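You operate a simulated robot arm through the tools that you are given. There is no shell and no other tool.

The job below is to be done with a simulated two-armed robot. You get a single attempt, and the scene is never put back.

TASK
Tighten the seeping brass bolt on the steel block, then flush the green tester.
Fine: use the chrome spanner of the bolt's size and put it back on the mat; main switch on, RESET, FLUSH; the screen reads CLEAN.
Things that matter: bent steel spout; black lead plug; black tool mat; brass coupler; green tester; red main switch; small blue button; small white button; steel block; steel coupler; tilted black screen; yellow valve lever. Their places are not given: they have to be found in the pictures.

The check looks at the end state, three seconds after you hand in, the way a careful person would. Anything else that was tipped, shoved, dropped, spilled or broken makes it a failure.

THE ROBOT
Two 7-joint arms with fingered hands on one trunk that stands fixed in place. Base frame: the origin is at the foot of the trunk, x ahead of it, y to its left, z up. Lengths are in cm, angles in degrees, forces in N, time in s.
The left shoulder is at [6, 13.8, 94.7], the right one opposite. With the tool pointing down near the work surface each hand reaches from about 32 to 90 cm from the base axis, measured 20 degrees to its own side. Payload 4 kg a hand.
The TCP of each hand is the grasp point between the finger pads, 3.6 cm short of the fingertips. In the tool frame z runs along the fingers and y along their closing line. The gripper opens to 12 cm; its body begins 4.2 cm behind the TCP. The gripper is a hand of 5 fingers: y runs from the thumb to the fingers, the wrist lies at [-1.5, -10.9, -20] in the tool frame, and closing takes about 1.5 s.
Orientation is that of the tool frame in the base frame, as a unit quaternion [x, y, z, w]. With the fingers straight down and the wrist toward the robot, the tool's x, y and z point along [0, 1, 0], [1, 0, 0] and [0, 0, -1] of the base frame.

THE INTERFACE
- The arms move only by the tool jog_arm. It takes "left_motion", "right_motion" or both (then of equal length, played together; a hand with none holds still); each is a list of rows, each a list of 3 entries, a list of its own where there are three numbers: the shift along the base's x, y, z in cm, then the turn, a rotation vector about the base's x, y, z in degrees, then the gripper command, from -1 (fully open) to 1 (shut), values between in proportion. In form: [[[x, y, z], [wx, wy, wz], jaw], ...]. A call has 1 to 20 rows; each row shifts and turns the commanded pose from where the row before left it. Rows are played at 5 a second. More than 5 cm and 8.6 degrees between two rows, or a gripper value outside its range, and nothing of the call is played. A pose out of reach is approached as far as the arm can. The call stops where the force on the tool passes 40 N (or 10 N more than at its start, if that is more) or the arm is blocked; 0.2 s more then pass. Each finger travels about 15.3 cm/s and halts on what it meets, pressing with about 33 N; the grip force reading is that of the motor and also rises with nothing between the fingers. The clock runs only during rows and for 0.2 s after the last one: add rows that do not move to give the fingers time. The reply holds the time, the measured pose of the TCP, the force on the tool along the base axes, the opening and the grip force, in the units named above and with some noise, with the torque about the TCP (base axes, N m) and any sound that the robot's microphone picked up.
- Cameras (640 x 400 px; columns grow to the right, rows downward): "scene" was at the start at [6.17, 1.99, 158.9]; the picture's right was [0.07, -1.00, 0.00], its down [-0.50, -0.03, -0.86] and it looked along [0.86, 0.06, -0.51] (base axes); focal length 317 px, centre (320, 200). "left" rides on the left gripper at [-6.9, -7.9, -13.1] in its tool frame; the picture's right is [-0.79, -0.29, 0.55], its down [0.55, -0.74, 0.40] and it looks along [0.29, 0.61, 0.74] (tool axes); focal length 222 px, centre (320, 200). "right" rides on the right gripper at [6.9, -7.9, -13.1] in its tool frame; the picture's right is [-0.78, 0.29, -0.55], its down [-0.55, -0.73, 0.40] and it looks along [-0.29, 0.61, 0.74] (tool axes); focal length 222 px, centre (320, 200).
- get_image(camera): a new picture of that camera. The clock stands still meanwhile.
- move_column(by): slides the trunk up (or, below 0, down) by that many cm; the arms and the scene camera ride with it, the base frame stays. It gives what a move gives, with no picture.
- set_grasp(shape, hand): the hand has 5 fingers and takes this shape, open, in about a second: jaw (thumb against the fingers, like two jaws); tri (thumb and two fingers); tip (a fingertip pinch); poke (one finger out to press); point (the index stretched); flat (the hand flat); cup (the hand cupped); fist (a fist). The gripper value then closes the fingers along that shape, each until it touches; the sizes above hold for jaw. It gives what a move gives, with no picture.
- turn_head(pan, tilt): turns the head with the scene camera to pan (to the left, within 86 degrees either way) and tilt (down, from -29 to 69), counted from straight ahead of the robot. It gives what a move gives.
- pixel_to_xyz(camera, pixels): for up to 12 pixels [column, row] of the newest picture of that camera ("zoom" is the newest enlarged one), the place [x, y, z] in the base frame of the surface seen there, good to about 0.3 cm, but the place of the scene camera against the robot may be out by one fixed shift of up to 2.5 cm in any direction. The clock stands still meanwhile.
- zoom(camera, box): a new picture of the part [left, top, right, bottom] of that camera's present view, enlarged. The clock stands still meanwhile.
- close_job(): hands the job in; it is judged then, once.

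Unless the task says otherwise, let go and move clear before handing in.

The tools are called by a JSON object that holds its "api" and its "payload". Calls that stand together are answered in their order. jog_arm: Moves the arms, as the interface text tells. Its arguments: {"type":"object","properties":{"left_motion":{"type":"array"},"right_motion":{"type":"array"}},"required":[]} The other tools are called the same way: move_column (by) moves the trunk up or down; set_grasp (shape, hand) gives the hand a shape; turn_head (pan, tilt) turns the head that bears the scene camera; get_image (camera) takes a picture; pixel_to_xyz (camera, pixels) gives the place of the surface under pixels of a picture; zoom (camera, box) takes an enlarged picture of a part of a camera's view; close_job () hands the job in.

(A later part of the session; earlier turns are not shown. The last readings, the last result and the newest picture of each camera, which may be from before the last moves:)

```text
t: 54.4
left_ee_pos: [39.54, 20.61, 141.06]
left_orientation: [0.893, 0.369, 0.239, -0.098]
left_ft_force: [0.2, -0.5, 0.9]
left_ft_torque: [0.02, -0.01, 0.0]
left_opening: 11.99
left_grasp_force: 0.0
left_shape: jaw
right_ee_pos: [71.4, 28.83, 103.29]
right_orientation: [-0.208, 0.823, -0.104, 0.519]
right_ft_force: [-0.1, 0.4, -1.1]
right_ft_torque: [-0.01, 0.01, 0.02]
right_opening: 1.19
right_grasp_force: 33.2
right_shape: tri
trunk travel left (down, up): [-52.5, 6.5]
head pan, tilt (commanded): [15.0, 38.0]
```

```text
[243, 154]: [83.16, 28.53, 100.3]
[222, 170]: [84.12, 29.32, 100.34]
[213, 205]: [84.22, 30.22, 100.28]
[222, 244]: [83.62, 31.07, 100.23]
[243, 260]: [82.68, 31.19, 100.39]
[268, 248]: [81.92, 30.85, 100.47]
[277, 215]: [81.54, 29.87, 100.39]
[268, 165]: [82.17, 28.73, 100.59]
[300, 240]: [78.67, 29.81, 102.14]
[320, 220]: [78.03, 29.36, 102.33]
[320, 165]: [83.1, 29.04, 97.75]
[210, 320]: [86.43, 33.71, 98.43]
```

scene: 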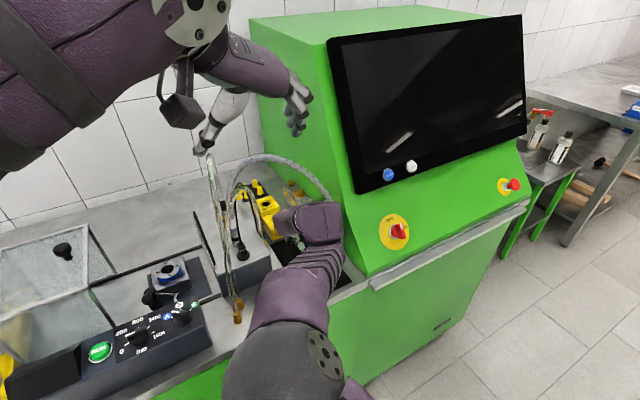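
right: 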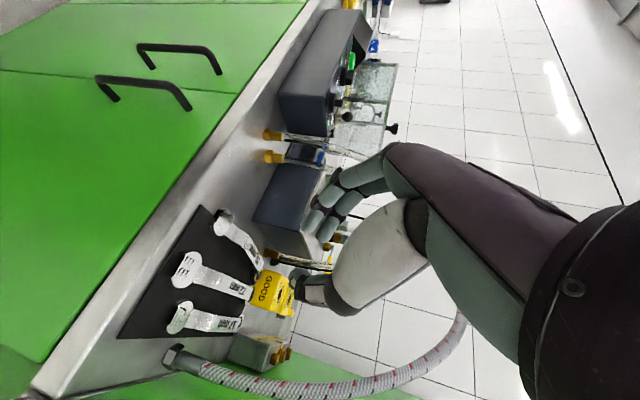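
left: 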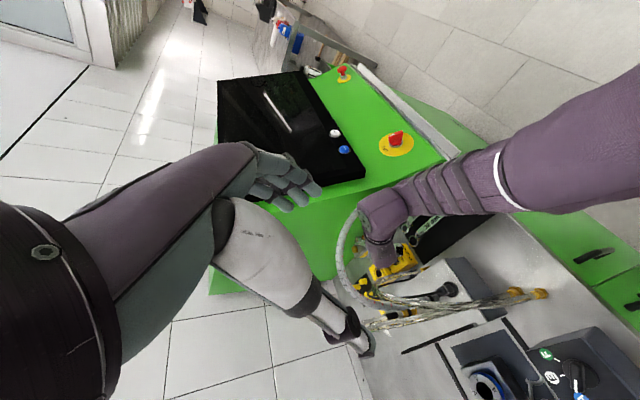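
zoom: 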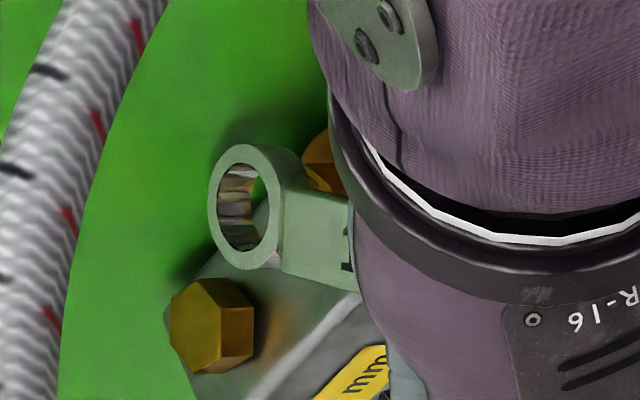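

The ring centre (82.93,29.97) matches the bolt (82.95,29.95) very well. I'll lower slowly and watch the force.

{"api": "jog_arm", "payload": {"right_motion": [[[0, 0, -0.3], [0, 0, 0], 1], [[0, 0, -0.3], [0, 0, 0], 1], [[0, 0, -0.3], [0, 0, 0], 1], [[0, 0, -0.3], [0, 0, 0], 1], [[0, 0, -0.2], [0, 0, 0], 1], [[0, 0, 0], [0, 0, 0], 1]]}}

{"api": "zoom", "payload": {"camera": "left", "box": [348, 225, 378, 255]}}

```text
t: 55.8
left_ee_pos: [39.62, 20.66, 141.02]
left_orientation: [0.892, 0.37, 0.239, -0.098]
left_ft_force: [-0.1, -0.2, -0.4]
left_ft_torque: [0.0, 0.01, -0.02]
left_opening: 11.94
left_grasp_force: 0.1
left_shape: jaw
right_ee_pos: [71.52, 28.74, 101.81]
right_orientation: [-0.209, 0.822, -0.104, 0.519]
right_ft_force: [0.2, -0.4, -1.4]
right_ft_torque: [0.0, -0.01, -0.03]
right_opening: 1.18
right_grasp_force: 33.1
right_shape: tri
trunk travel left (down, up): [-52.5, 6.5]
head pan, tilt (commanded): [15.0, 38.0]
```

```text
13.33 times, centred on (363, 240) of left
```

zoom: 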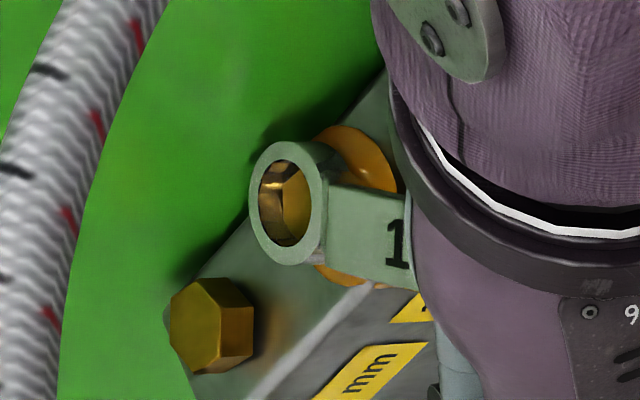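

No contact force yet, and the bolt head shows inside the ring at (295,205), so the ring is going over it. I'll continue down onto the washer.

{"api": "jog_arm", "payload": {"right_motion": [[[0, 0, -0.2], [0, 0, 0], 1], [[0, 0, -0.2], [0, 0, 0], 1], [[0, 0, -0.2], [0, 0, 0], 1], [[0, 0, -0.2], [0, 0, 0], 1], [[0, 0, 0], [0, 0, 0], 1]]}}

{"api": "zoom", "payload": {"camera": "left", "box": [348, 225, 388, 265]}}

{"api": "zoom", "payload": {"camera": "right", "box": [240, 200, 360, 320]}}

```text
t: 57.0
left_ee_pos: [39.7, 20.66, 141.07]
left_orientation: [0.892, 0.37, 0.239, -0.099]
left_ft_force: [0.2, -0.3, -0.2]
left_ft_torque: [0.03, 0.03, 0.01]
left_opening: 11.97
left_grasp_force: 0.2
left_shape: jaw
right_ee_pos: [71.43, 28.74, 101.1]
right_orientation: [-0.208, 0.822, -0.103, 0.52]
right_ft_force: [0.3, -0.2, -1.6]
right_ft_torque: [0.01, 0.03, 0.01]
right_opening: 1.19
right_grasp_force: 32.7
right_shape: tri
trunk travel left (down, up): [-52.5, 6.5]
head pan, tilt (commanded): [15.0, 38.0]
```

```text
10.00 times, centred on (368, 245) of left
```

zoom: 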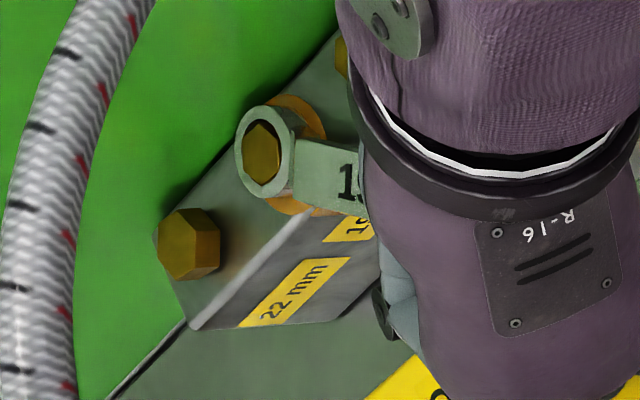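

```text
3.33 times, centred on (300, 260) of right
```

zoom: 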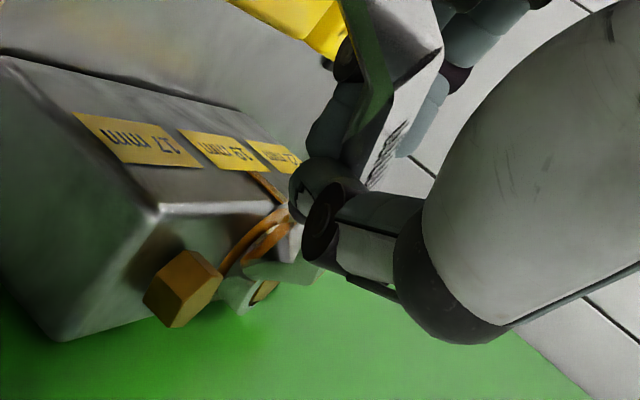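

The hex head sits inside the ring with almost no side force. I'll settle it 0.2 cm lower and begin turning clockwise about the bolt in small steps while watching force and torque.

{"api": "jog_arm", "payload": {"right_motion": [[[0, 0, -0.2], [0, 0, 0], 1], [[0, 0, 0], [0, 0, 0], 1], [[-0.03, 0.4, 0], [0, 0, -2], 1], [[-0.02, 0.4, 0], [0, 0, -2], 1], [[0, 0.4, 0], [0, 0, -2], 1], [[0, 0, 0], [0, 0, 0], 1]]}}

{"api": "zoom", "payload": {"camera": "left", "box": [348, 225, 388, 265]}}

```text
t: 58.4
left_ee_pos: [39.63, 20.63, 141.04]
left_orientation: [0.892, 0.369, 0.239, -0.099]
left_ft_force: [1.0, 0.4, 0.1]
left_ft_torque: [0.0, -0.01, 0.0]
left_opening: 11.96
left_grasp_force: 0.1
left_shape: jaw
right_ee_pos: [71.4, 29.96, 100.97]
right_orientation: [-0.165, 0.832, -0.131, 0.513]
right_ft_force: [-0.6, -1.1, -1.1]
right_ft_torque: [-0.04, -0.05, 0.16]
right_opening: 1.19
right_grasp_force: 32.8
right_shape: tri
trunk travel left (down, up): [-52.5, 6.5]
head pan, tilt (commanded): [15.0, 38.0]
```

```text
10.00 times, centred on (368, 245) of left
```

zoom: 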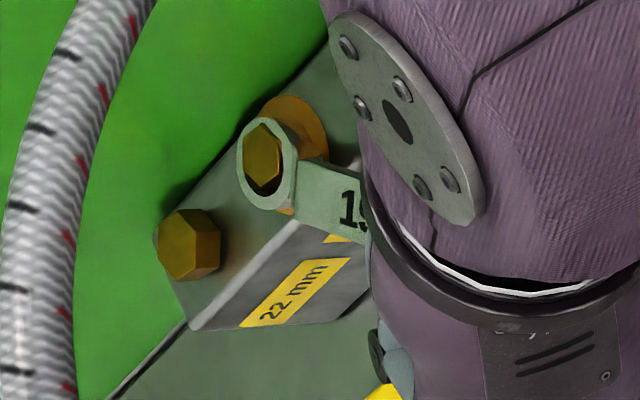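

The handle has turned about 6° with very little reaction, so there is still slack. I'll keep turning clockwise and watch for resistance.

{"api": "jog_arm", "payload": {"right_motion": [[[0.01, 0.4, 0], [0, 0, -2], 1], [[0.02, 0.4, 0], [0, 0, -2], 1], [[0.04, 0.4, 0], [0, 0, -2], 1], [[0, 0, 0], [0, 0, 0], 1]]}}

{"api": "zoom", "payload": {"camera": "left", "box": [348, 225, 388, 265]}}

{"api": "get_image", "payload": {"camera": "scene"}}

{"api": "get_image", "payload": {"camera": "left"}}

```text
t: 59.4
left_ee_pos: [39.68, 20.52, 140.96]
left_orientation: [0.893, 0.37, 0.239, -0.1]
left_ft_force: [0.5, 0.1, -0.5]
left_ft_torque: [-0.01, 0.01, -0.01]
left_opening: 12.0
left_grasp_force: 0.0
left_shape: jaw
right_ee_pos: [71.52, 31.17, 100.97]
right_orientation: [-0.122, 0.84, -0.157, 0.505]
right_ft_force: [-2.4, -1.8, -1.0]
right_ft_torque: [-0.06, 0.02, 0.13]
right_opening: 1.19
right_grasp_force: 32.9
right_shape: tri
trunk travel left (down, up): [-52.5, 6.5]
head pan, tilt (commanded): [15.0, 38.0]
```

```text
10.00 times, centred on (368, 245) of left
```

zoom: 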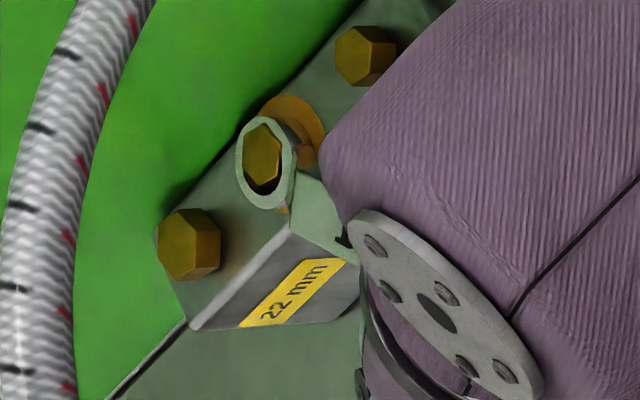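

```text
taken
```

scene: 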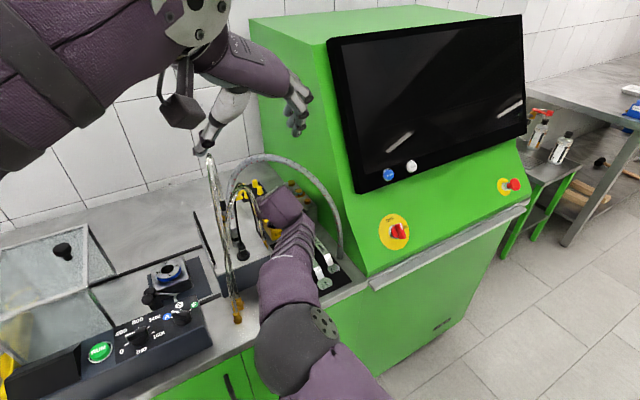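

```text
taken
```

left: 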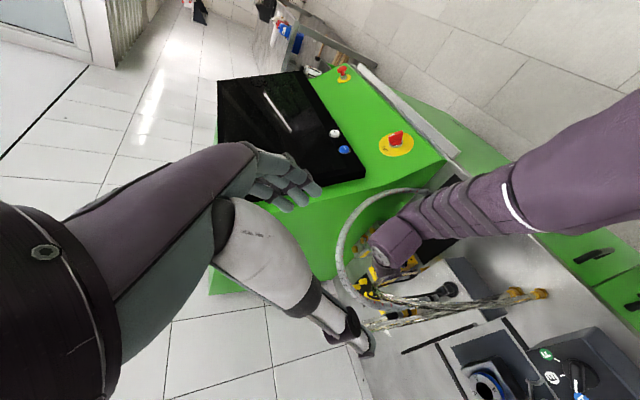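

{"api": "zoom", "payload": {"camera": "left", "box": [356, 234, 370, 248]}}

{"api": "pixel_to_xyz", "payload": {"camera": "left", "pixels": [[375, 245], [390, 225], [405, 215], [420, 235], [370, 240], [400, 265], [385, 262], [410, 255], [430, 215], [395, 240], [380, 230], [415, 265]]}}

```text
16.00 times, centred on (363, 241) of left
```

zoom: 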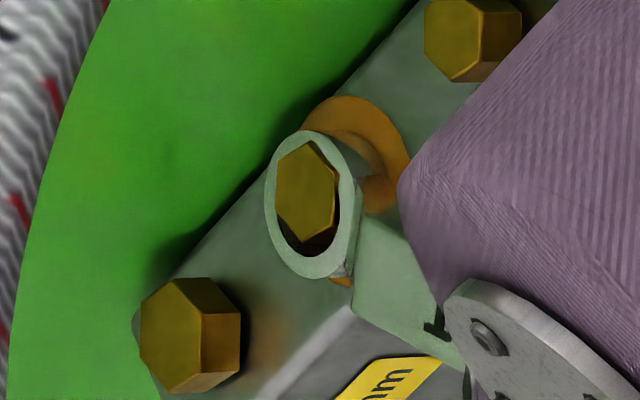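

```text
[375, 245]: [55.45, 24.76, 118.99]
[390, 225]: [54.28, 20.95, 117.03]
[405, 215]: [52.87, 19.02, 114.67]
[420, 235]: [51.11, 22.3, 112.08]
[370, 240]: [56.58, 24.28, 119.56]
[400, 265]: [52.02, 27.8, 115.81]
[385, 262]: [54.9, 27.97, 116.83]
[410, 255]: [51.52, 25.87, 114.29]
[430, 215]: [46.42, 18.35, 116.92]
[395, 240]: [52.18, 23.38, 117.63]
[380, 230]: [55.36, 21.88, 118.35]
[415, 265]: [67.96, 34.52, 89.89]
```

The bolt's hex still has the same orientation as its neighbours, so the ring is slipping around it and may not be fully seated. I'll centre the ring better and press it further down to see where it lands.

{"api": "jog_arm", "payload": {"right_motion": [[[0, 0, -0.2], [0, 0, 0], 1], [[0, 0, -0.2], [0, 0, 0], 1], [[0, 0, -0.2], [0, 0, 0], 1], [[0, 0, 0], [0, 0, 0], 1]]}}

{"api": "zoom", "payload": {"camera": "left", "box": [356, 234, 370, 248]}}

```text
t: 60.4
left_ee_pos: [39.74, 20.56, 141.07]
left_orientation: [0.892, 0.37, 0.239, -0.099]
left_ft_force: [-0.4, -0.4, -0.6]
left_ft_torque: [-0.01, 0.02, 0.01]
left_opening: 11.97
left_grasp_force: 0.0
left_shape: jaw
right_ee_pos: [71.5, 31.13, 100.48]
right_orientation: [-0.121, 0.84, -0.157, 0.506]
right_ft_force: [-1.9, -0.8, 0.5]
right_ft_torque: [-0.07, -0.18, 0.14]
right_opening: 1.19
right_grasp_force: 32.4
right_shape: tri
trunk travel left (down, up): [-52.5, 6.5]
head pan, tilt (commanded): [15.0, 38.0]
```

```text
16.00 times, centred on (363, 241) of left
```

zoom: 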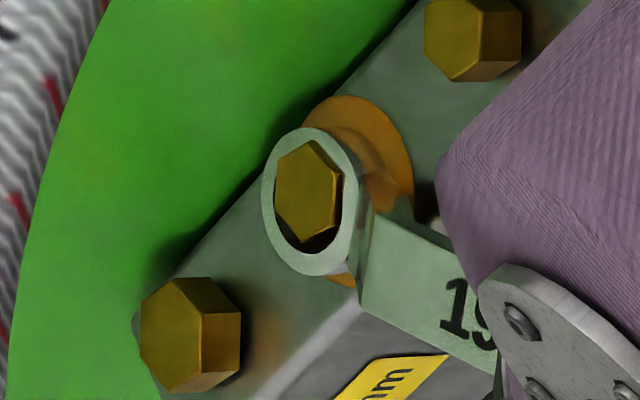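

The ring is now resting on the washer, as the z force rose by about 1.6 N. I'll turn clockwise a few more degrees and look for torque or bolt rotation.

{"api": "jog_arm", "payload": {"right_motion": [[[0.05, 0.4, 0], [0, 0, -2], 1], [[0.06, 0.4, 0], [0, 0, -2], 1], [[0, 0, 0], [0, 0, 0], 1]]}}

{"api": "zoom", "payload": {"camera": "left", "box": [356, 234, 370, 248]}}

```text
t: 61.2
left_ee_pos: [39.56, 20.49, 141.1]
left_orientation: [0.892, 0.37, 0.239, -0.099]
left_ft_force: [-0.6, 0.1, 0.7]
left_ft_torque: [-0.02, 0.0, -0.01]
left_opening: 12.0
left_grasp_force: 0.1
left_shape: jaw
right_ee_pos: [71.64, 31.99, 100.33]
right_orientation: [-0.091, 0.843, -0.175, 0.5]
right_ft_force: [-2.3, -2.3, -0.1]
right_ft_torque: [-0.11, -0.07, 0.04]
right_opening: 1.19
right_grasp_force: 33.3
right_shape: tri
trunk travel left (down, up): [-52.5, 6.5]
head pan, tilt (commanded): [15.0, 38.0]
```

```text
16.00 times, centred on (363, 241) of left
```

zoom: 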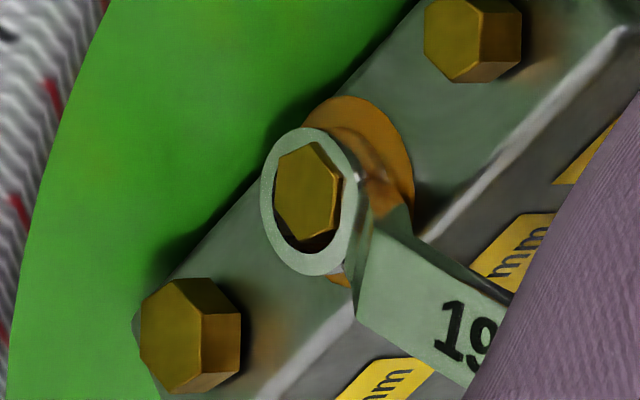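

The hex's right edge now leans clockwise, from (343,178) to (333,225), so the seated ring is turning the bolt. I'll check the wrist's clearance to the tubes before turning further.

{"api": "get_image", "payload": {"camera": "left"}}

{"api": "zoom", "payload": {"camera": "left", "box": [345, 210, 465, 310]}}

{"api": "pixel_to_xyz", "payload": {"camera": "zoom", "pixels": [[300, 290], [340, 270], [250, 290], [280, 250], [220, 250], [200, 290], [180, 330], [150, 350], [240, 330], [300, 320], [350, 330], [400, 290]]}}

```text
taken
```

left: 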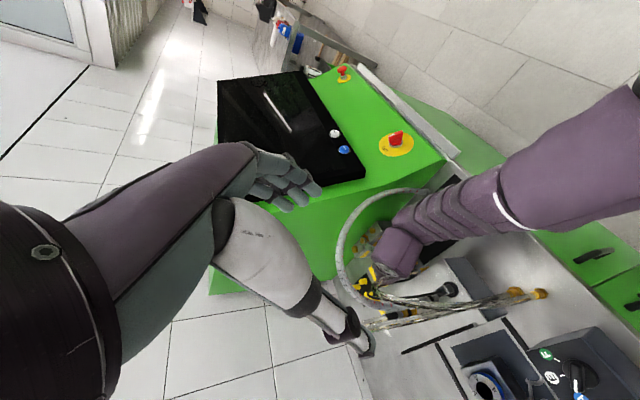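

```text
4.00 times, centred on (405, 260) of left
```

zoom: 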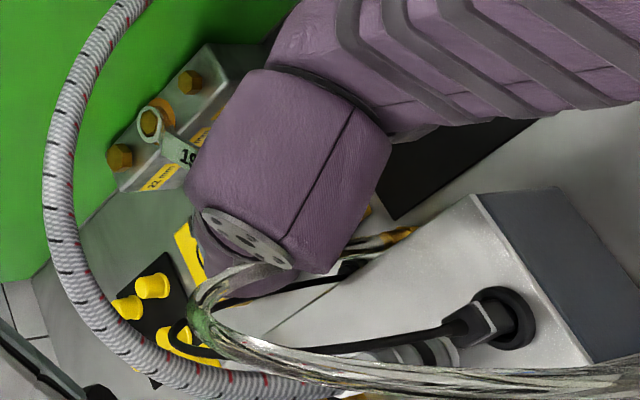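

```text
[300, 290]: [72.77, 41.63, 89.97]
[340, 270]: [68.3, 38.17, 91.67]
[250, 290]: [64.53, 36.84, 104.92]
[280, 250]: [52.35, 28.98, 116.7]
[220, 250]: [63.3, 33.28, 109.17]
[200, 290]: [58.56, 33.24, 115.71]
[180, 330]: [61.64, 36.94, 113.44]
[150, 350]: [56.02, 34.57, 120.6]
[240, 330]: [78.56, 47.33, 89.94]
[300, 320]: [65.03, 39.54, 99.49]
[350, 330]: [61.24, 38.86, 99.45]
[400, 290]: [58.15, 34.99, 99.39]
```

The hand's side is now very near the tube leg around (62.4,34.1,103), though forces stay below 3 N. I'll look from the scene camera to see whether it touches.

{"api": "zoom", "payload": {"camera": "scene", "box": [200, 140, 340, 280]}}

{"api": "zoom", "payload": {"camera": "right", "box": [200, 0, 640, 300]}}

```text
2.86 times, centred on (270, 210) of scene
```

zoom: 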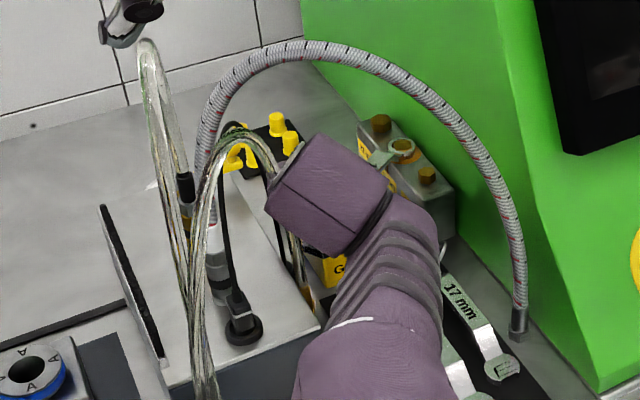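

```text
1.33 times, centred on (420, 150) of right
```

zoom: 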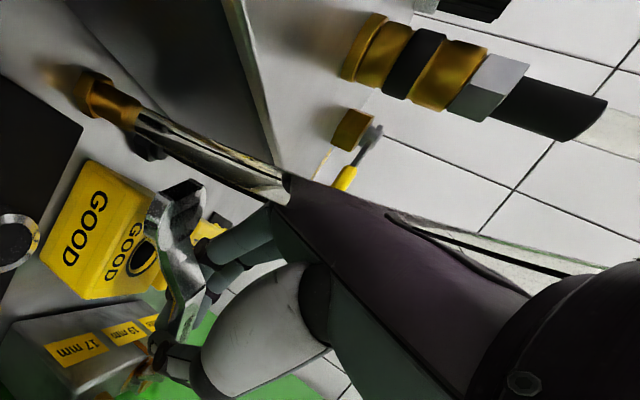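

The tube runs right beside the hand, so I won't go further left. I'll lift the ring clear, swing back to about 186°, and reseat for another stroke.

{"api": "jog_arm", "payload": {"right_motion": [[[0, 0, 0.5], [0, 0, 0], 1], [[0, 0, 0.5], [0, 0, 0], 1], [[0, 0, 0.5], [0, 0, 0], 1], [[0, 0, 0.5], [0, 0, 0], 1], [[0, 0, 0.3], [0, 0, 0], 1], [[-0.09, -0.57, 0], [0, 0, 2.87], 1], [[-0.06, -0.57, 0], [0, 0, 2.87], 1], [[-0.03, -0.575, 0], [0, 0, 2.87], 1], [[0, -0.575, 0], [0, 0, 2.87], 1], [[0.03, -0.575, 0], [0, 0, 2.87], 1], [[0.06, -0.57, 0], [0, 0, 2.87], 1], [[0, 0, 0], [0, 0, 0], 1]]}}

{"api": "zoom", "payload": {"camera": "left", "box": [348, 225, 378, 255]}}

{"api": "zoom", "payload": {"camera": "scene", "box": [200, 140, 340, 280]}}

```text
t: 63.8
left_ee_pos: [39.61, 20.63, 141.09]
left_orientation: [0.892, 0.37, 0.239, -0.099]
left_ft_force: [0.8, 0.0, -0.7]
left_ft_torque: [-0.02, -0.01, 0.0]
left_opening: 11.95
left_grasp_force: 0.1
left_shape: jaw
right_ee_pos: [71.51, 28.42, 102.57]
right_orientation: [-0.218, 0.82, -0.098, 0.521]
right_ft_force: [0.0, -0.6, -1.3]
right_ft_torque: [-0.03, 0.01, -0.02]
right_opening: 1.16
right_grasp_force: 33.1
right_shape: tri
trunk travel left (down, up): [-52.5, 6.5]
head pan, tilt (commanded): [15.0, 38.0]
```

```text
13.33 times, centred on (363, 240) of left
```

zoom: 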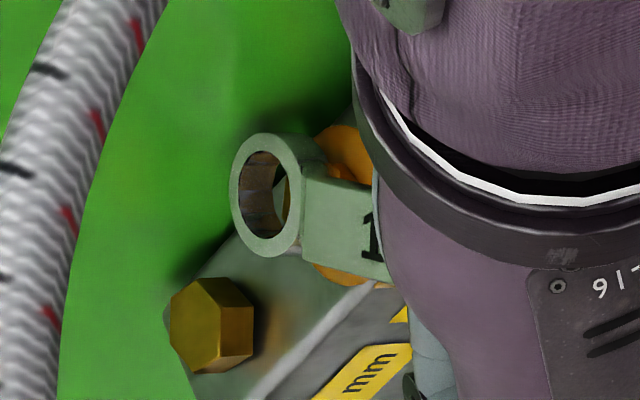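

```text
2.86 times, centred on (270, 210) of scene
```

zoom: 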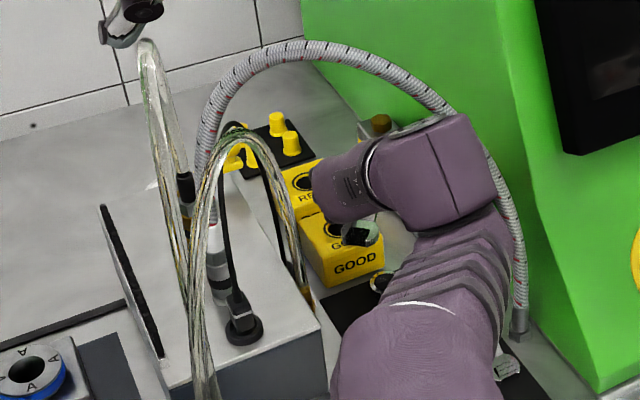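

The tubes look unchanged. I'll verify the ring is still centred over the bolt before lowering.

{"api": "zoom", "payload": {"camera": "left", "box": [348, 225, 378, 255]}}

{"api": "pixel_to_xyz", "payload": {"camera": "zoom", "pixels": [[264, 139], [244, 152], [234, 190], [243, 234], [265, 250], [288, 238], [297, 205], [290, 155], [320, 210], [350, 230], [330, 260], [365, 200]]}}

```text
13.33 times, centred on (363, 240) of left
```

zoom: 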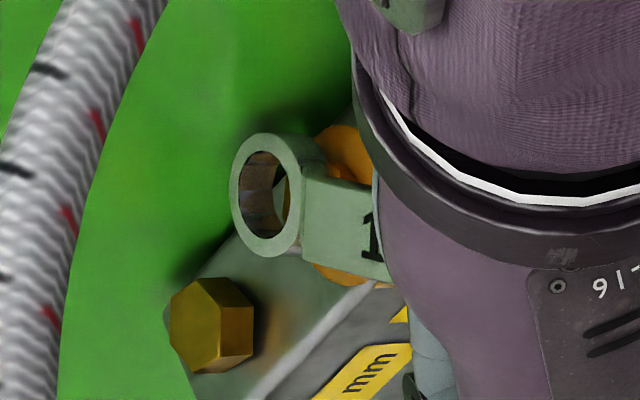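

```text
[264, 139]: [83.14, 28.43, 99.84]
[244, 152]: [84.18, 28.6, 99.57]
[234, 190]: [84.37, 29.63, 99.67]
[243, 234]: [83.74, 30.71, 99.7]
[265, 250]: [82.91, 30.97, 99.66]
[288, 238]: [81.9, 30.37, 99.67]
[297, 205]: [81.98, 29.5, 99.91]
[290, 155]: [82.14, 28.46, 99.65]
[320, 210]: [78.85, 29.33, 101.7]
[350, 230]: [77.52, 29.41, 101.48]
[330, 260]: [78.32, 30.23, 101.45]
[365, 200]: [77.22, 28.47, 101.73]
```

The ring is 0.35 cm to the right of the bolt centre, so I'll correct that and lower it fully onto the washer.

{"api": "jog_arm", "payload": {"right_motion": [[[-0.08, 0.34, 0], [0, 0, 0], 1], [[0, 0, -0.3], [0, 0, 0], 1], [[0, 0, -0.3], [0, 0, 0], 1], [[0, 0, -0.3], [0, 0, 0], 1], [[0, 0, -0.3], [0, 0, 0], 1], [[0, 0, -0.3], [0, 0, 0], 1], [[0, 0, -0.3], [0, 0, 0], 1], [[0, 0, -0.3], [0, 0, 0], 1], [[0, 0, 0], [0, 0, 0], 1]]}}

{"api": "zoom", "payload": {"camera": "left", "box": [356, 234, 370, 248]}}

```text
t: 65.8
left_ee_pos: [39.63, 20.75, 141.15]
left_orientation: [0.892, 0.37, 0.239, -0.099]
left_ft_force: [-0.3, 0.8, 0.2]
left_ft_torque: [0.01, -0.02, -0.05]
left_opening: 11.97
left_grasp_force: 0.1
left_shape: jaw
right_ee_pos: [71.38, 28.93, 100.51]
right_orientation: [-0.218, 0.819, -0.098, 0.521]
right_ft_force: [0.2, -0.3, -0.2]
right_ft_torque: [0.0, -0.09, -0.01]
right_opening: 1.18
right_grasp_force: 33.1
right_shape: tri
trunk travel left (down, up): [-52.5, 6.5]
head pan, tilt (commanded): [15.0, 38.0]
```

```text
16.00 times, centred on (363, 241) of left
```

zoom: 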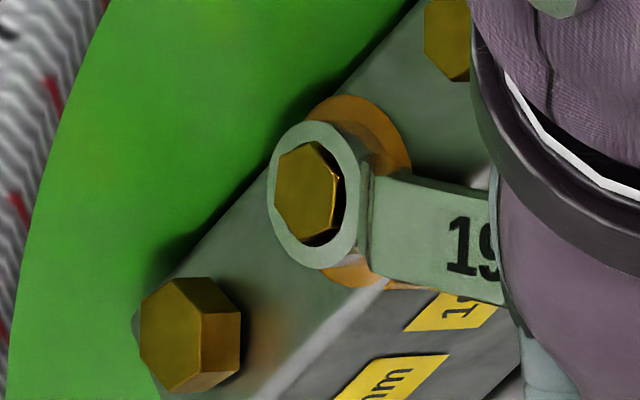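

The bolt hex is now visibly turned clockwise compared with the 22 mm bolt, so the seated ring does drive it. I'll make a 14° clockwise stroke and watch the torque.

{"api": "jog_arm", "payload": {"right_motion": [[[-0.035, 0.404, 0], [0, 0, -2], 1], [[-0.02, 0.404, 0], [0, 0, -2], 1], [[-0.007, 0.405, 0], [0, 0, -2], 1], [[0.007, 0.405, 0], [0, 0, -2], 1], [[0.021, 0.404, 0], [0, 0, -2], 1], [[0.035, 0.403, 0], [0, 0, -2], 1], [[0.049, 0.402, 0], [0, 0, -2], 1], [[0, 0, 0], [0, 0, 0], 1]]}}

{"api": "zoom", "payload": {"camera": "left", "box": [356, 234, 370, 248]}}

```text
t: 67.6
left_ee_pos: [39.59, 20.61, 140.98]
left_orientation: [0.892, 0.369, 0.24, -0.099]
left_ft_force: [0.1, -0.3, -0.3]
left_ft_torque: [-0.03, 0.01, -0.02]
left_opening: 11.97
left_grasp_force: 0.1
left_shape: jaw
right_ee_pos: [71.51, 31.67, 100.52]
right_orientation: [-0.116, 0.841, -0.161, 0.504]
right_ft_force: [0.5, -2.2, -0.7]
right_ft_torque: [-0.05, -0.07, 0.0]
right_opening: 1.16
right_grasp_force: 32.5
right_shape: tri
trunk travel left (down, up): [-52.5, 6.5]
head pan, tilt (commanded): [15.0, 38.0]
```

```text
16.00 times, centred on (363, 241) of left
```

zoom: 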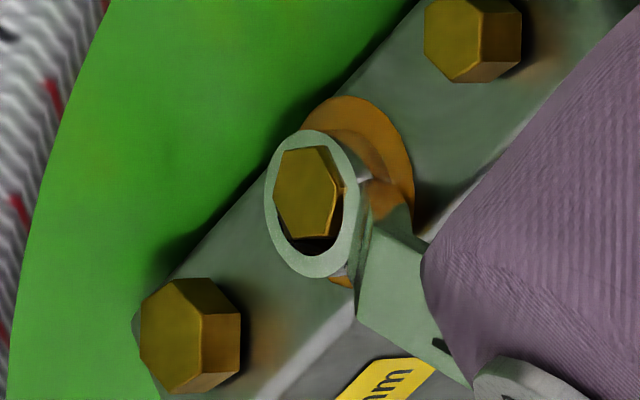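

That stroke turned the bolt roughly 12° more, with only 2 N of reaction. I'll repeat the same ratchet cycle: lift, swing back and reseat at the same start pose.

{"api": "jog_arm", "payload": {"right_motion": [[[0, 0, 0.42], [0, 0, 0], 1], [[0, 0, 0.42], [0, 0, 0], 1], [[0, 0, 0.42], [0, 0, 0], 1], [[0, 0, 0.42], [0, 0, 0], 1], [[0, 0, 0.42], [0, 0, 0], 1], [[-0.049, -0.402, 0], [0, 0, 2], 1], [[-0.035, -0.403, 0], [0, 0, 2], 1], [[-0.021, -0.404, 0], [0, 0, 2], 1], [[-0.007, -0.405, 0], [0, 0, 2], 1], [[0.007, -0.405, 0], [0, 0, 2], 1], [[0.02, -0.404, 0], [0, 0, 2], 1], [[0.035, -0.404, 0], [0, 0, 2], 1], [[0, 0, -0.3], [0, 0, 0], 1], [[0, 0, -0.3], [0, 0, 0], 1], [[0, 0, -0.3], [0, 0, 0], 1], [[0, 0, -0.3], [0, 0, 0], 1], [[0, 0, -0.3], [0, 0, 0], 1], [[0, 0, -0.3], [0, 0, 0], 1], [[0, 0, -0.3], [0, 0, 0], 1], [[0, 0, 0], [0, 0, 0], 1]]}}

{"api": "zoom", "payload": {"camera": "left", "box": [356, 234, 370, 248]}}

```text
t: 71.8
left_ee_pos: [39.66, 20.59, 141.01]
left_orientation: [0.893, 0.369, 0.239, -0.099]
left_ft_force: [-0.4, 0.5, 0.0]
left_ft_torque: [0.01, 0.0, -0.01]
left_opening: 11.97
left_grasp_force: 0.1
left_shape: jaw
right_ee_pos: [71.55, 28.86, 100.45]
right_orientation: [-0.217, 0.82, -0.099, 0.52]
right_ft_force: [-1.0, -0.5, -1.2]
right_ft_torque: [-0.02, -0.16, -0.01]
right_opening: 1.17
right_grasp_force: 32.8
right_shape: tri
trunk travel left (down, up): [-52.5, 6.5]
head pan, tilt (commanded): [15.0, 38.0]
```

```text
16.00 times, centred on (363, 241) of left
```

zoom: 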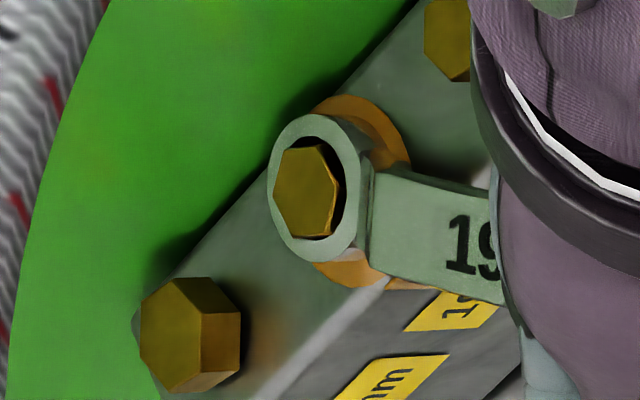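

The ring is seated again and the bolt kept its new angle. I'll make the next clockwise stroke.

{"api": "jog_arm", "payload": {"right_motion": [[[0, 0, -0.1], [0, 0, 0], 1], [[-0.035, 0.404, 0], [0, 0, -2], 1], [[-0.02, 0.404, 0], [0, 0, -2], 1], [[-0.007, 0.405, 0], [0, 0, -2], 1], [[0.007, 0.405, 0], [0, 0, -2], 1], [[0.021, 0.404, 0], [0, 0, -2], 1], [[0.035, 0.403, 0], [0, 0, -2], 1], [[0.049, 0.402, 0], [0, 0, -2], 1], [[0, 0, 0], [0, 0, 0], 1]]}}

{"api": "zoom", "payload": {"camera": "left", "box": [356, 234, 370, 248]}}

```text
t: 73.8
left_ee_pos: [39.69, 20.62, 140.97]
left_orientation: [0.892, 0.369, 0.239, -0.099]
left_ft_force: [0.4, 0.7, -0.6]
left_ft_torque: [0.01, 0.0, -0.02]
left_opening: 11.98
left_grasp_force: 0.1
left_shape: jaw
right_ee_pos: [71.54, 31.78, 100.34]
right_orientation: [-0.116, 0.841, -0.161, 0.504]
right_ft_force: [0.7, -3.4, -1.1]
right_ft_torque: [-0.11, -0.13, 0.02]
right_opening: 1.19
right_grasp_force: 33.1
right_shape: tri
trunk travel left (down, up): [-52.5, 6.5]
head pan, tilt (commanded): [15.0, 38.0]
```

```text
16.00 times, centred on (363, 241) of left
```

zoom: 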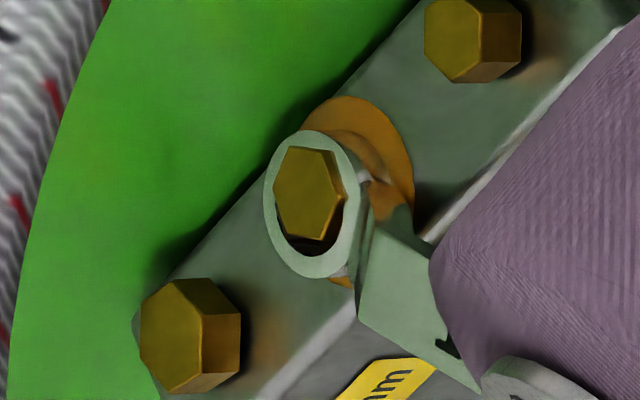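

By fitting the hex corners I estimate the bolt has gone from about 40° to about 10°, nearly 30° clockwise, with resistance rising to 3.4 N. I'll run another full ratchet cycle in one call.

{"api": "jog_arm", "payload": {"right_motion": [[[0, 0, 0.53], [0, 0, 0], 1], [[0, 0, 0.53], [0, 0, 0], 1], [[0, 0, 0.53], [0, 0, 0], 1], [[0, 0, 0.53], [0, 0, 0], 1], [[-0.07, -0.562, 0], [0, 0, 2.8], 1], [[-0.045, -0.565, 0], [0, 0, 2.8], 1], [[-0.02, -0.567, 0], [0, 0, 2.8], 1], [[0.008, -0.567, 0], [0, 0, 2.8], 1], [[0.036, -0.566, 0], [0, 0, 2.8], 1], [[0, 0, -0.42], [0, 0, 0], 1], [[0, 0, -0.42], [0, 0, 0], 1], [[0, 0, -0.42], [0, 0, 0], 1], [[0, 0, -0.42], [0, 0, 0], 1], [[0, 0, -0.44], [0, 0, 0], 1], [[-0.036, 0.566, 0], [0, 0, -2.8], 1], [[-0.008, 0.567, 0], [0, 0, -2.8], 1], [[0.02, 0.567, 0], [0, 0, -2.8], 1], [[0.045, 0.565, 0], [0, 0, -2.8], 1], [[0.07, 0.562, 0], [0, 0, -2.8], 1], [[0, 0, 0], [0, 0, 0], 1]]}}

{"api": "zoom", "payload": {"camera": "left", "box": [356, 234, 370, 248]}}

```text
t: 78.0
left_ee_pos: [39.65, 20.56, 140.96]
left_orientation: [0.892, 0.37, 0.239, -0.1]
left_ft_force: [0.0, 0.1, 0.1]
left_ft_torque: [0.0, -0.01, -0.01]
left_opening: 11.98
left_grasp_force: 0.0
left_shape: jaw
right_ee_pos: [71.58, 31.6, 100.47]
right_orientation: [-0.116, 0.84, -0.161, 0.505]
right_ft_force: [0.4, -1.9, 0.5]
right_ft_torque: [-0.14, -0.24, 0.12]
right_opening: 1.18
right_grasp_force: 33.1
right_shape: tri
trunk travel left (down, up): [-52.5, 6.5]
head pan, tilt (commanded): [15.0, 38.0]
```

```text
16.00 times, centred on (363, 241) of left
```

zoom: 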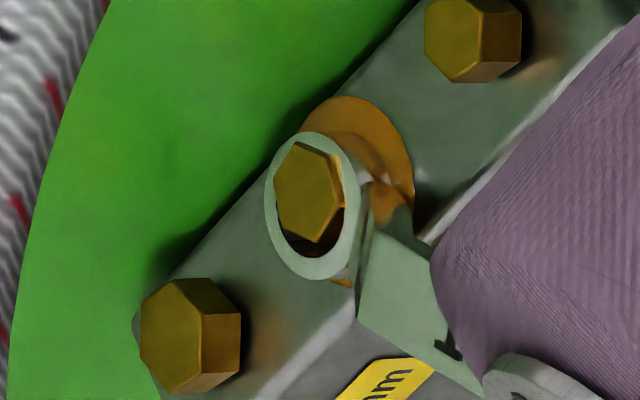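

The hex has moved on by about 14° to roughly 44° in total, and it still turns easily. I'll run another cycle.

{"api": "jog_arm", "payload": {"right_motion": [[[0, 0, 0.53], [0, 0, 0], 1], [[0, 0, 0.53], [0, 0, 0], 1], [[0, 0, 0.53], [0, 0, 0], 1], [[0, 0, 0.53], [0, 0, 0], 1], [[-0.07, -0.562, 0], [0, 0, 2.8], 1], [[-0.045, -0.565, 0], [0, 0, 2.8], 1], [[-0.02, -0.567, 0], [0, 0, 2.8], 1], [[0.008, -0.567, 0], [0, 0, 2.8], 1], [[0.036, -0.566, 0], [0, 0, 2.8], 1], [[0, 0, -0.42], [0, 0, 0], 1], [[0, 0, -0.42], [0, 0, 0], 1], [[0, 0, -0.42], [0, 0, 0], 1], [[0, 0, -0.42], [0, 0, 0], 1], [[0, 0, -0.44], [0, 0, 0], 1], [[-0.036, 0.566, 0], [0, 0, -2.8], 1], [[-0.008, 0.567, 0], [0, 0, -2.8], 1], [[0.02, 0.567, 0], [0, 0, -2.8], 1], [[0.045, 0.565, 0], [0, 0, -2.8], 1], [[0.07, 0.562, 0], [0, 0, -2.8], 1], [[0, 0, 0], [0, 0, 0], 1]]}}

{"api": "zoom", "payload": {"camera": "left", "box": [356, 234, 370, 248]}}

```text
t: 82.2
left_ee_pos: [39.57, 20.48, 140.99]
left_orientation: [0.892, 0.37, 0.239, -0.099]
left_ft_force: [-0.6, 0.2, -0.3]
left_ft_torque: [0.02, 0.02, 0.04]
left_opening: 11.97
left_grasp_force: 0.1
left_shape: jaw
right_ee_pos: [71.44, 31.59, 100.33]
right_orientation: [-0.116, 0.841, -0.161, 0.504]
right_ft_force: [-0.1, -1.3, -0.8]
right_ft_torque: [-0.09, -0.24, 0.13]
right_opening: 1.17
right_grasp_force: 32.9
right_shape: tri
trunk travel left (down, up): [-52.5, 6.5]
head pan, tilt (commanded): [15.0, 38.0]
```

```text
16.00 times, centred on (363, 241) of left
```

zoom: 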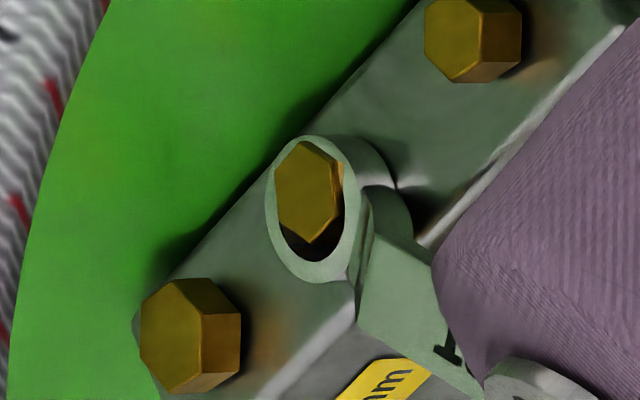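

The orange wet ring around the bolt has vanished, so the seep has stopped and the bolt is tight. I'll lift the spanner off, swing back and retreat under the hose the way I came.

{"api": "jog_arm", "payload": {"right_motion": [[[0, 0, 0.5], [0, 0, 0], 1], [[0, 0, 0.5], [0, 0, 0], 1], [[0, 0, 0.5], [0, 0, 0], 1], [[0, 0, 0.5], [0, 0, 0], 1], [[0, 0, 0.5], [0, 0, 0], 1], [[-0.07, -0.562, 0], [0, 0, 2.8], 1], [[-0.045, -0.565, 0], [0, 0, 2.8], 1], [[-0.02, -0.567, 0], [0, 0, 2.8], 1], [[0.008, -0.567, 0], [0, 0, 2.8], 1], [[0.036, -0.566, 0], [0, 0, 2.8], 1], [[0, 0, 0], [0, 0, 0], 1], [[-1.5, -1.05, 0.2], [0, 0, 0], 1], [[-1.5, -1.05, 0.2], [0, 0, 0], 1], [[-1.5, -1.05, 0.2], [0, 0, 0], 1], [[-1.5, -1.05, 0.3], [0, 0, 0], 1], [[-1.5, -1.05, 0.3], [0, 0, 0], 1], [[0, 0, 0], [0, 0, 0], 1]]}}

{"api": "get_image", "payload": {"camera": "left"}}

{"api": "zoom", "payload": {"camera": "left", "box": [350, 210, 410, 260]}}

```text
t: 85.8
left_ee_pos: [39.69, 20.6, 140.99]
left_orientation: [0.892, 0.37, 0.239, -0.099]
left_ft_force: [0.0, 0.7, -0.4]
left_ft_torque: [0.03, -0.02, 0.0]
left_opening: 11.99
left_grasp_force: 0.0
left_shape: jaw
right_ee_pos: [63.91, 23.55, 104.07]
right_orientation: [-0.218, 0.82, -0.098, 0.52]
right_ft_force: [0.0, 1.0, -1.3]
right_ft_torque: [-0.01, 0.02, 0.01]
right_opening: 1.14
right_grasp_force: 33.2
right_shape: tri
trunk travel left (down, up): [-52.5, 6.5]
head pan, tilt (commanded): [15.0, 38.0]
```

```text
taken
```

left: 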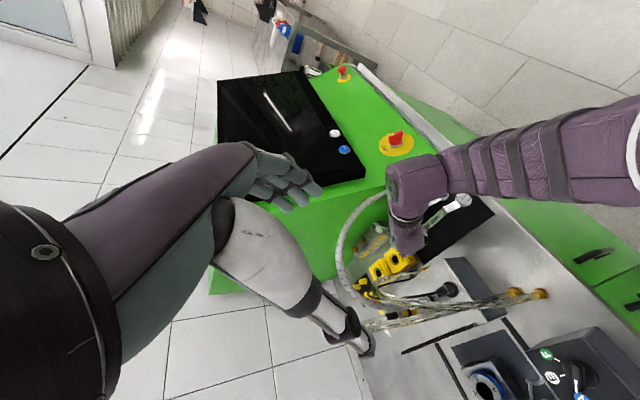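

```text
8.00 times, centred on (380, 235) of left
```

zoom: 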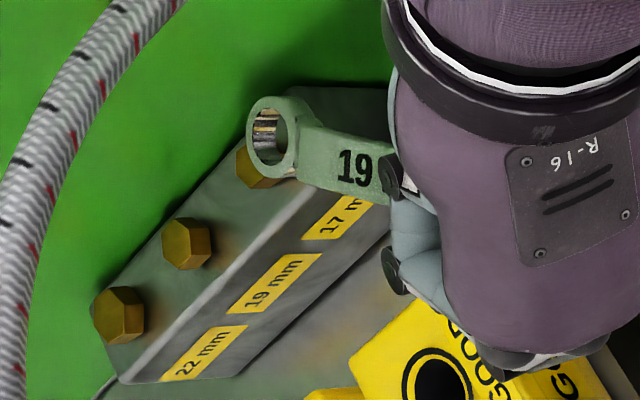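

The 19 mm bolt at zoom (187,243) is dry and even the streak on the block is gone. I'll back out in front of the hose and yaw the spanner to its original 45° heading.

{"api": "jog_arm", "payload": {"right_motion": [[[-2, -0.8, 0.3], [0, 0, 0], 1], [[-2, -0.8, 0.3], [0, 0, 0], 1], [[-2, -0.8, 0.3], [0, 0, 0], 1], [[-2, -0.8, 0.3], [0, 0, 0], 1], [[-2, -0.8, 0.3], [0, 0, 0], 1], [[-2, -0.8, 0.3], [0, 0, 0], 1], [[0, 0, 0], [0, 0, 5], 1], [[0, 0, 0], [0, 0, 5], 1], [[0, 0, 0], [0, 0, 5], 1], [[0, 0, 0], [0, 0, 5], 1], [[0, 0, 0], [0, 0, 5], 1], [[0, 0, 0], [0, 0, 5], 1], [[0, 0, 0], [0, 0, 5], 1], [[0, 0, 0], [0, 0, 4], 1], [[0, 0, 0], [0, 0, 0], 1]]}}

{"api": "get_image", "payload": {"camera": "left"}}

{"api": "zoom", "payload": {"camera": "left", "box": [380, 150, 520, 280]}}

```text
t: 89.0
left_ee_pos: [39.73, 20.53, 140.89]
left_orientation: [0.893, 0.369, 0.239, -0.099]
left_ft_force: [0.2, 0.0, 0.5]
left_ft_torque: [-0.01, 0.0, 0.0]
left_opening: 11.98
left_grasp_force: 0.0
left_shape: jaw
right_ee_pos: [51.93, 18.73, 105.89]
right_orientation: [-0.479, 0.7, 0.082, 0.523]
right_ft_force: [0.8, 0.2, -1.7]
right_ft_torque: [-0.03, -0.02, -0.03]
right_opening: 1.14
right_grasp_force: 33.2
right_shape: tri
trunk travel left (down, up): [-52.5, 6.5]
head pan, tilt (commanded): [15.0, 38.0]
```

```text
taken
```

left: 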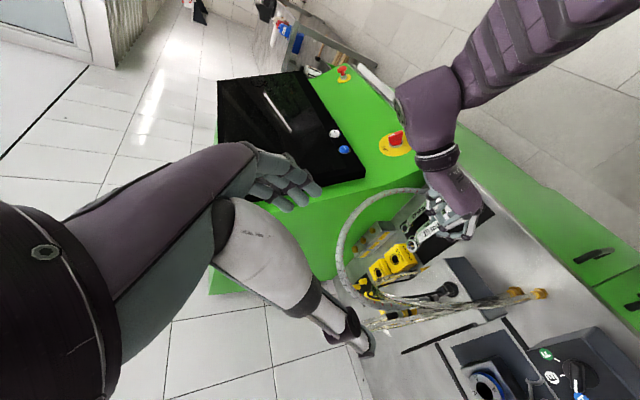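

```text
3.08 times, centred on (450, 215) of left
```

zoom: 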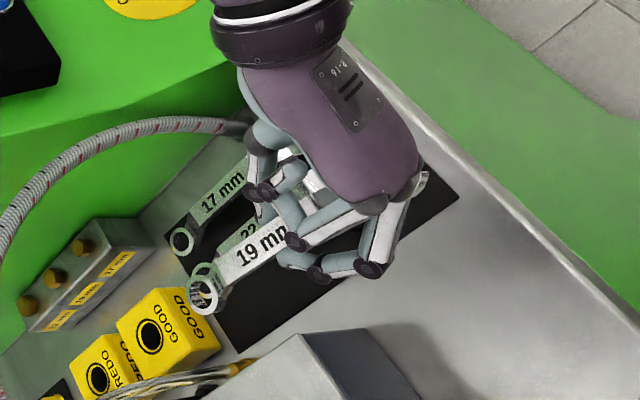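

{"api": "zoom", "payload": {"camera": "left", "box": [395, 220, 435, 255]}}

```text
11.43 times, centred on (415, 238) of left
```

zoom: 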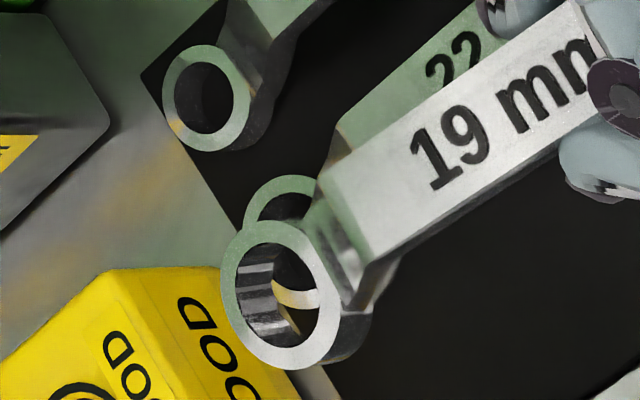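

{"api": "pixel_to_xyz", "payload": {"camera": "zoom", "pixels": [[268, 229], [240, 248], [230, 292], [250, 345], [295, 362], [326, 345], [332, 300], [308, 245], [345, 185], [385, 240], [530, 60], [560, 130]]}}

```text
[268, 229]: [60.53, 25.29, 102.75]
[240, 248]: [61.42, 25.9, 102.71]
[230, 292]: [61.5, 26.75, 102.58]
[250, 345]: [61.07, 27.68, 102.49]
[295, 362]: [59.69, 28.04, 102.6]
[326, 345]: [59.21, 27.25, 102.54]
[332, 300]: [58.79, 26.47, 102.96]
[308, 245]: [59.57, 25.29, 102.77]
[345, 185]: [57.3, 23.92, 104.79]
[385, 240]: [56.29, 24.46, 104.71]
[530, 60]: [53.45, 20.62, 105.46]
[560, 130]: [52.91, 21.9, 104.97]
```

The spanner has yawed slightly in the grip, to azimuth 37° and about 5° nose-down. I'll correct that and move above its original slot on the mat.

{"api": "jog_arm", "payload": {"right_motion": [[[0, 0, 0], [0, 0, 3.85], 1], [[0, 0, 0], [0, 0, 3.85], 1], [[0, 0, 0], [3.5, -3.5, 0], 1], [[2, 1, -1], [0, 0, 0], 1], [[2, 1, -1], [0, 0, 0], 1], [[2.1, 1, -1.5], [0, 0, 0], 1], [[0, 0, -2], [0, 0, 0], 1], [[0, 0, 0], [0, 0, 0], 1]]}}

{"api": "get_image", "payload": {"camera": "left"}}

{"api": "zoom", "payload": {"camera": "left", "box": [390, 170, 500, 275]}}

{"api": "zoom", "payload": {"camera": "right", "box": [150, 100, 400, 350]}}

```text
t: 90.8
left_ee_pos: [39.61, 20.5, 141.11]
left_orientation: [0.892, 0.37, 0.239, -0.099]
left_ft_force: [-0.1, 0.0, 0.8]
left_ft_torque: [0.01, -0.01, -0.01]
left_opening: 12.01
left_grasp_force: 0.1
left_shape: jaw
right_ee_pos: [58.02, 21.75, 100.48]
right_orientation: [-0.513, 0.646, 0.12, 0.552]
right_ft_force: [0.2, 0.4, -1.2]
right_ft_torque: [-0.01, 0.01, -0.02]
right_opening: 1.13
right_grasp_force: 32.8
right_shape: tri
trunk travel left (down, up): [-52.5, 6.5]
head pan, tilt (commanded): [15.0, 38.0]
```

```text
taken
```

left: 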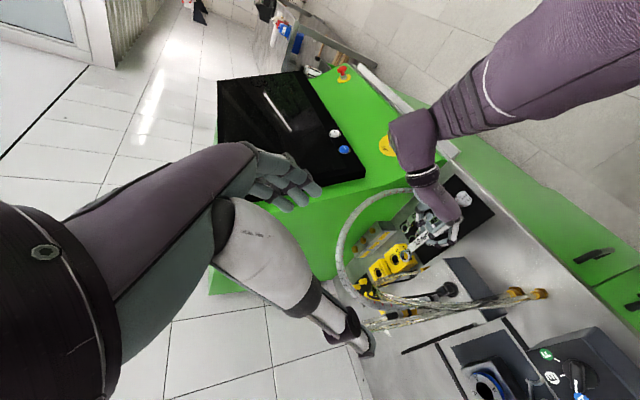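

```text
3.81 times, centred on (445, 222) of left
```

zoom: 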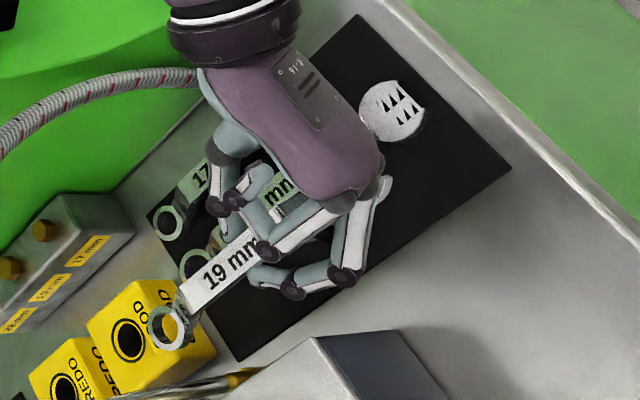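

```text
1.60 times, centred on (275, 225) of right
```

zoom: 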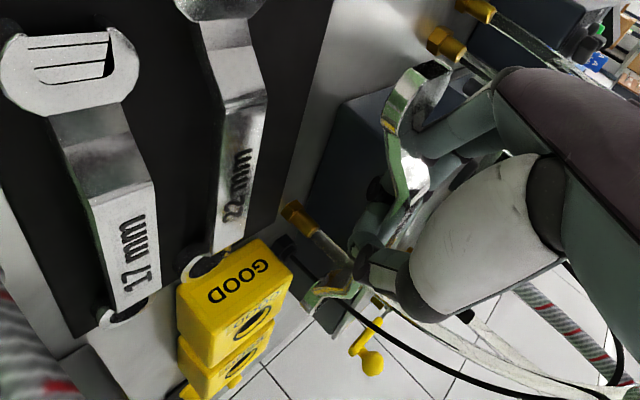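

{"api": "zoom", "payload": {"camera": "left", "box": [395, 225, 435, 265]}}

```text
10.00 times, centred on (415, 245) of left
```

zoom: 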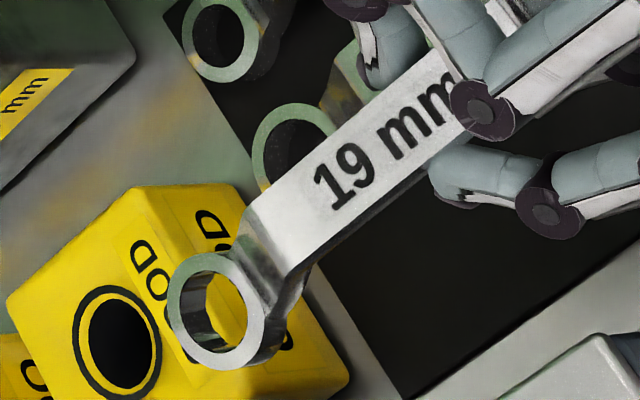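

{"api": "pixel_to_xyz", "payload": {"camera": "zoom", "pixels": [[205, 259], [181, 280], [174, 312], [193, 350], [224, 363], [249, 347], [257, 315], [240, 272], [265, 200], [300, 255], [395, 75], [430, 150]]}}

```text
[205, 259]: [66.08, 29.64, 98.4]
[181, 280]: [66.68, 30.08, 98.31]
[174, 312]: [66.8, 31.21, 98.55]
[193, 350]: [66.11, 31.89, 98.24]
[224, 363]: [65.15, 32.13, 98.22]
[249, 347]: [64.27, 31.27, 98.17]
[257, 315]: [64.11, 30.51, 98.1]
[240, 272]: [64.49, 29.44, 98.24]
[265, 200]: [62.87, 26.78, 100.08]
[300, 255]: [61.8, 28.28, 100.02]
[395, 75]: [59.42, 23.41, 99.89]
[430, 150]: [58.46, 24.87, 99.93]
```

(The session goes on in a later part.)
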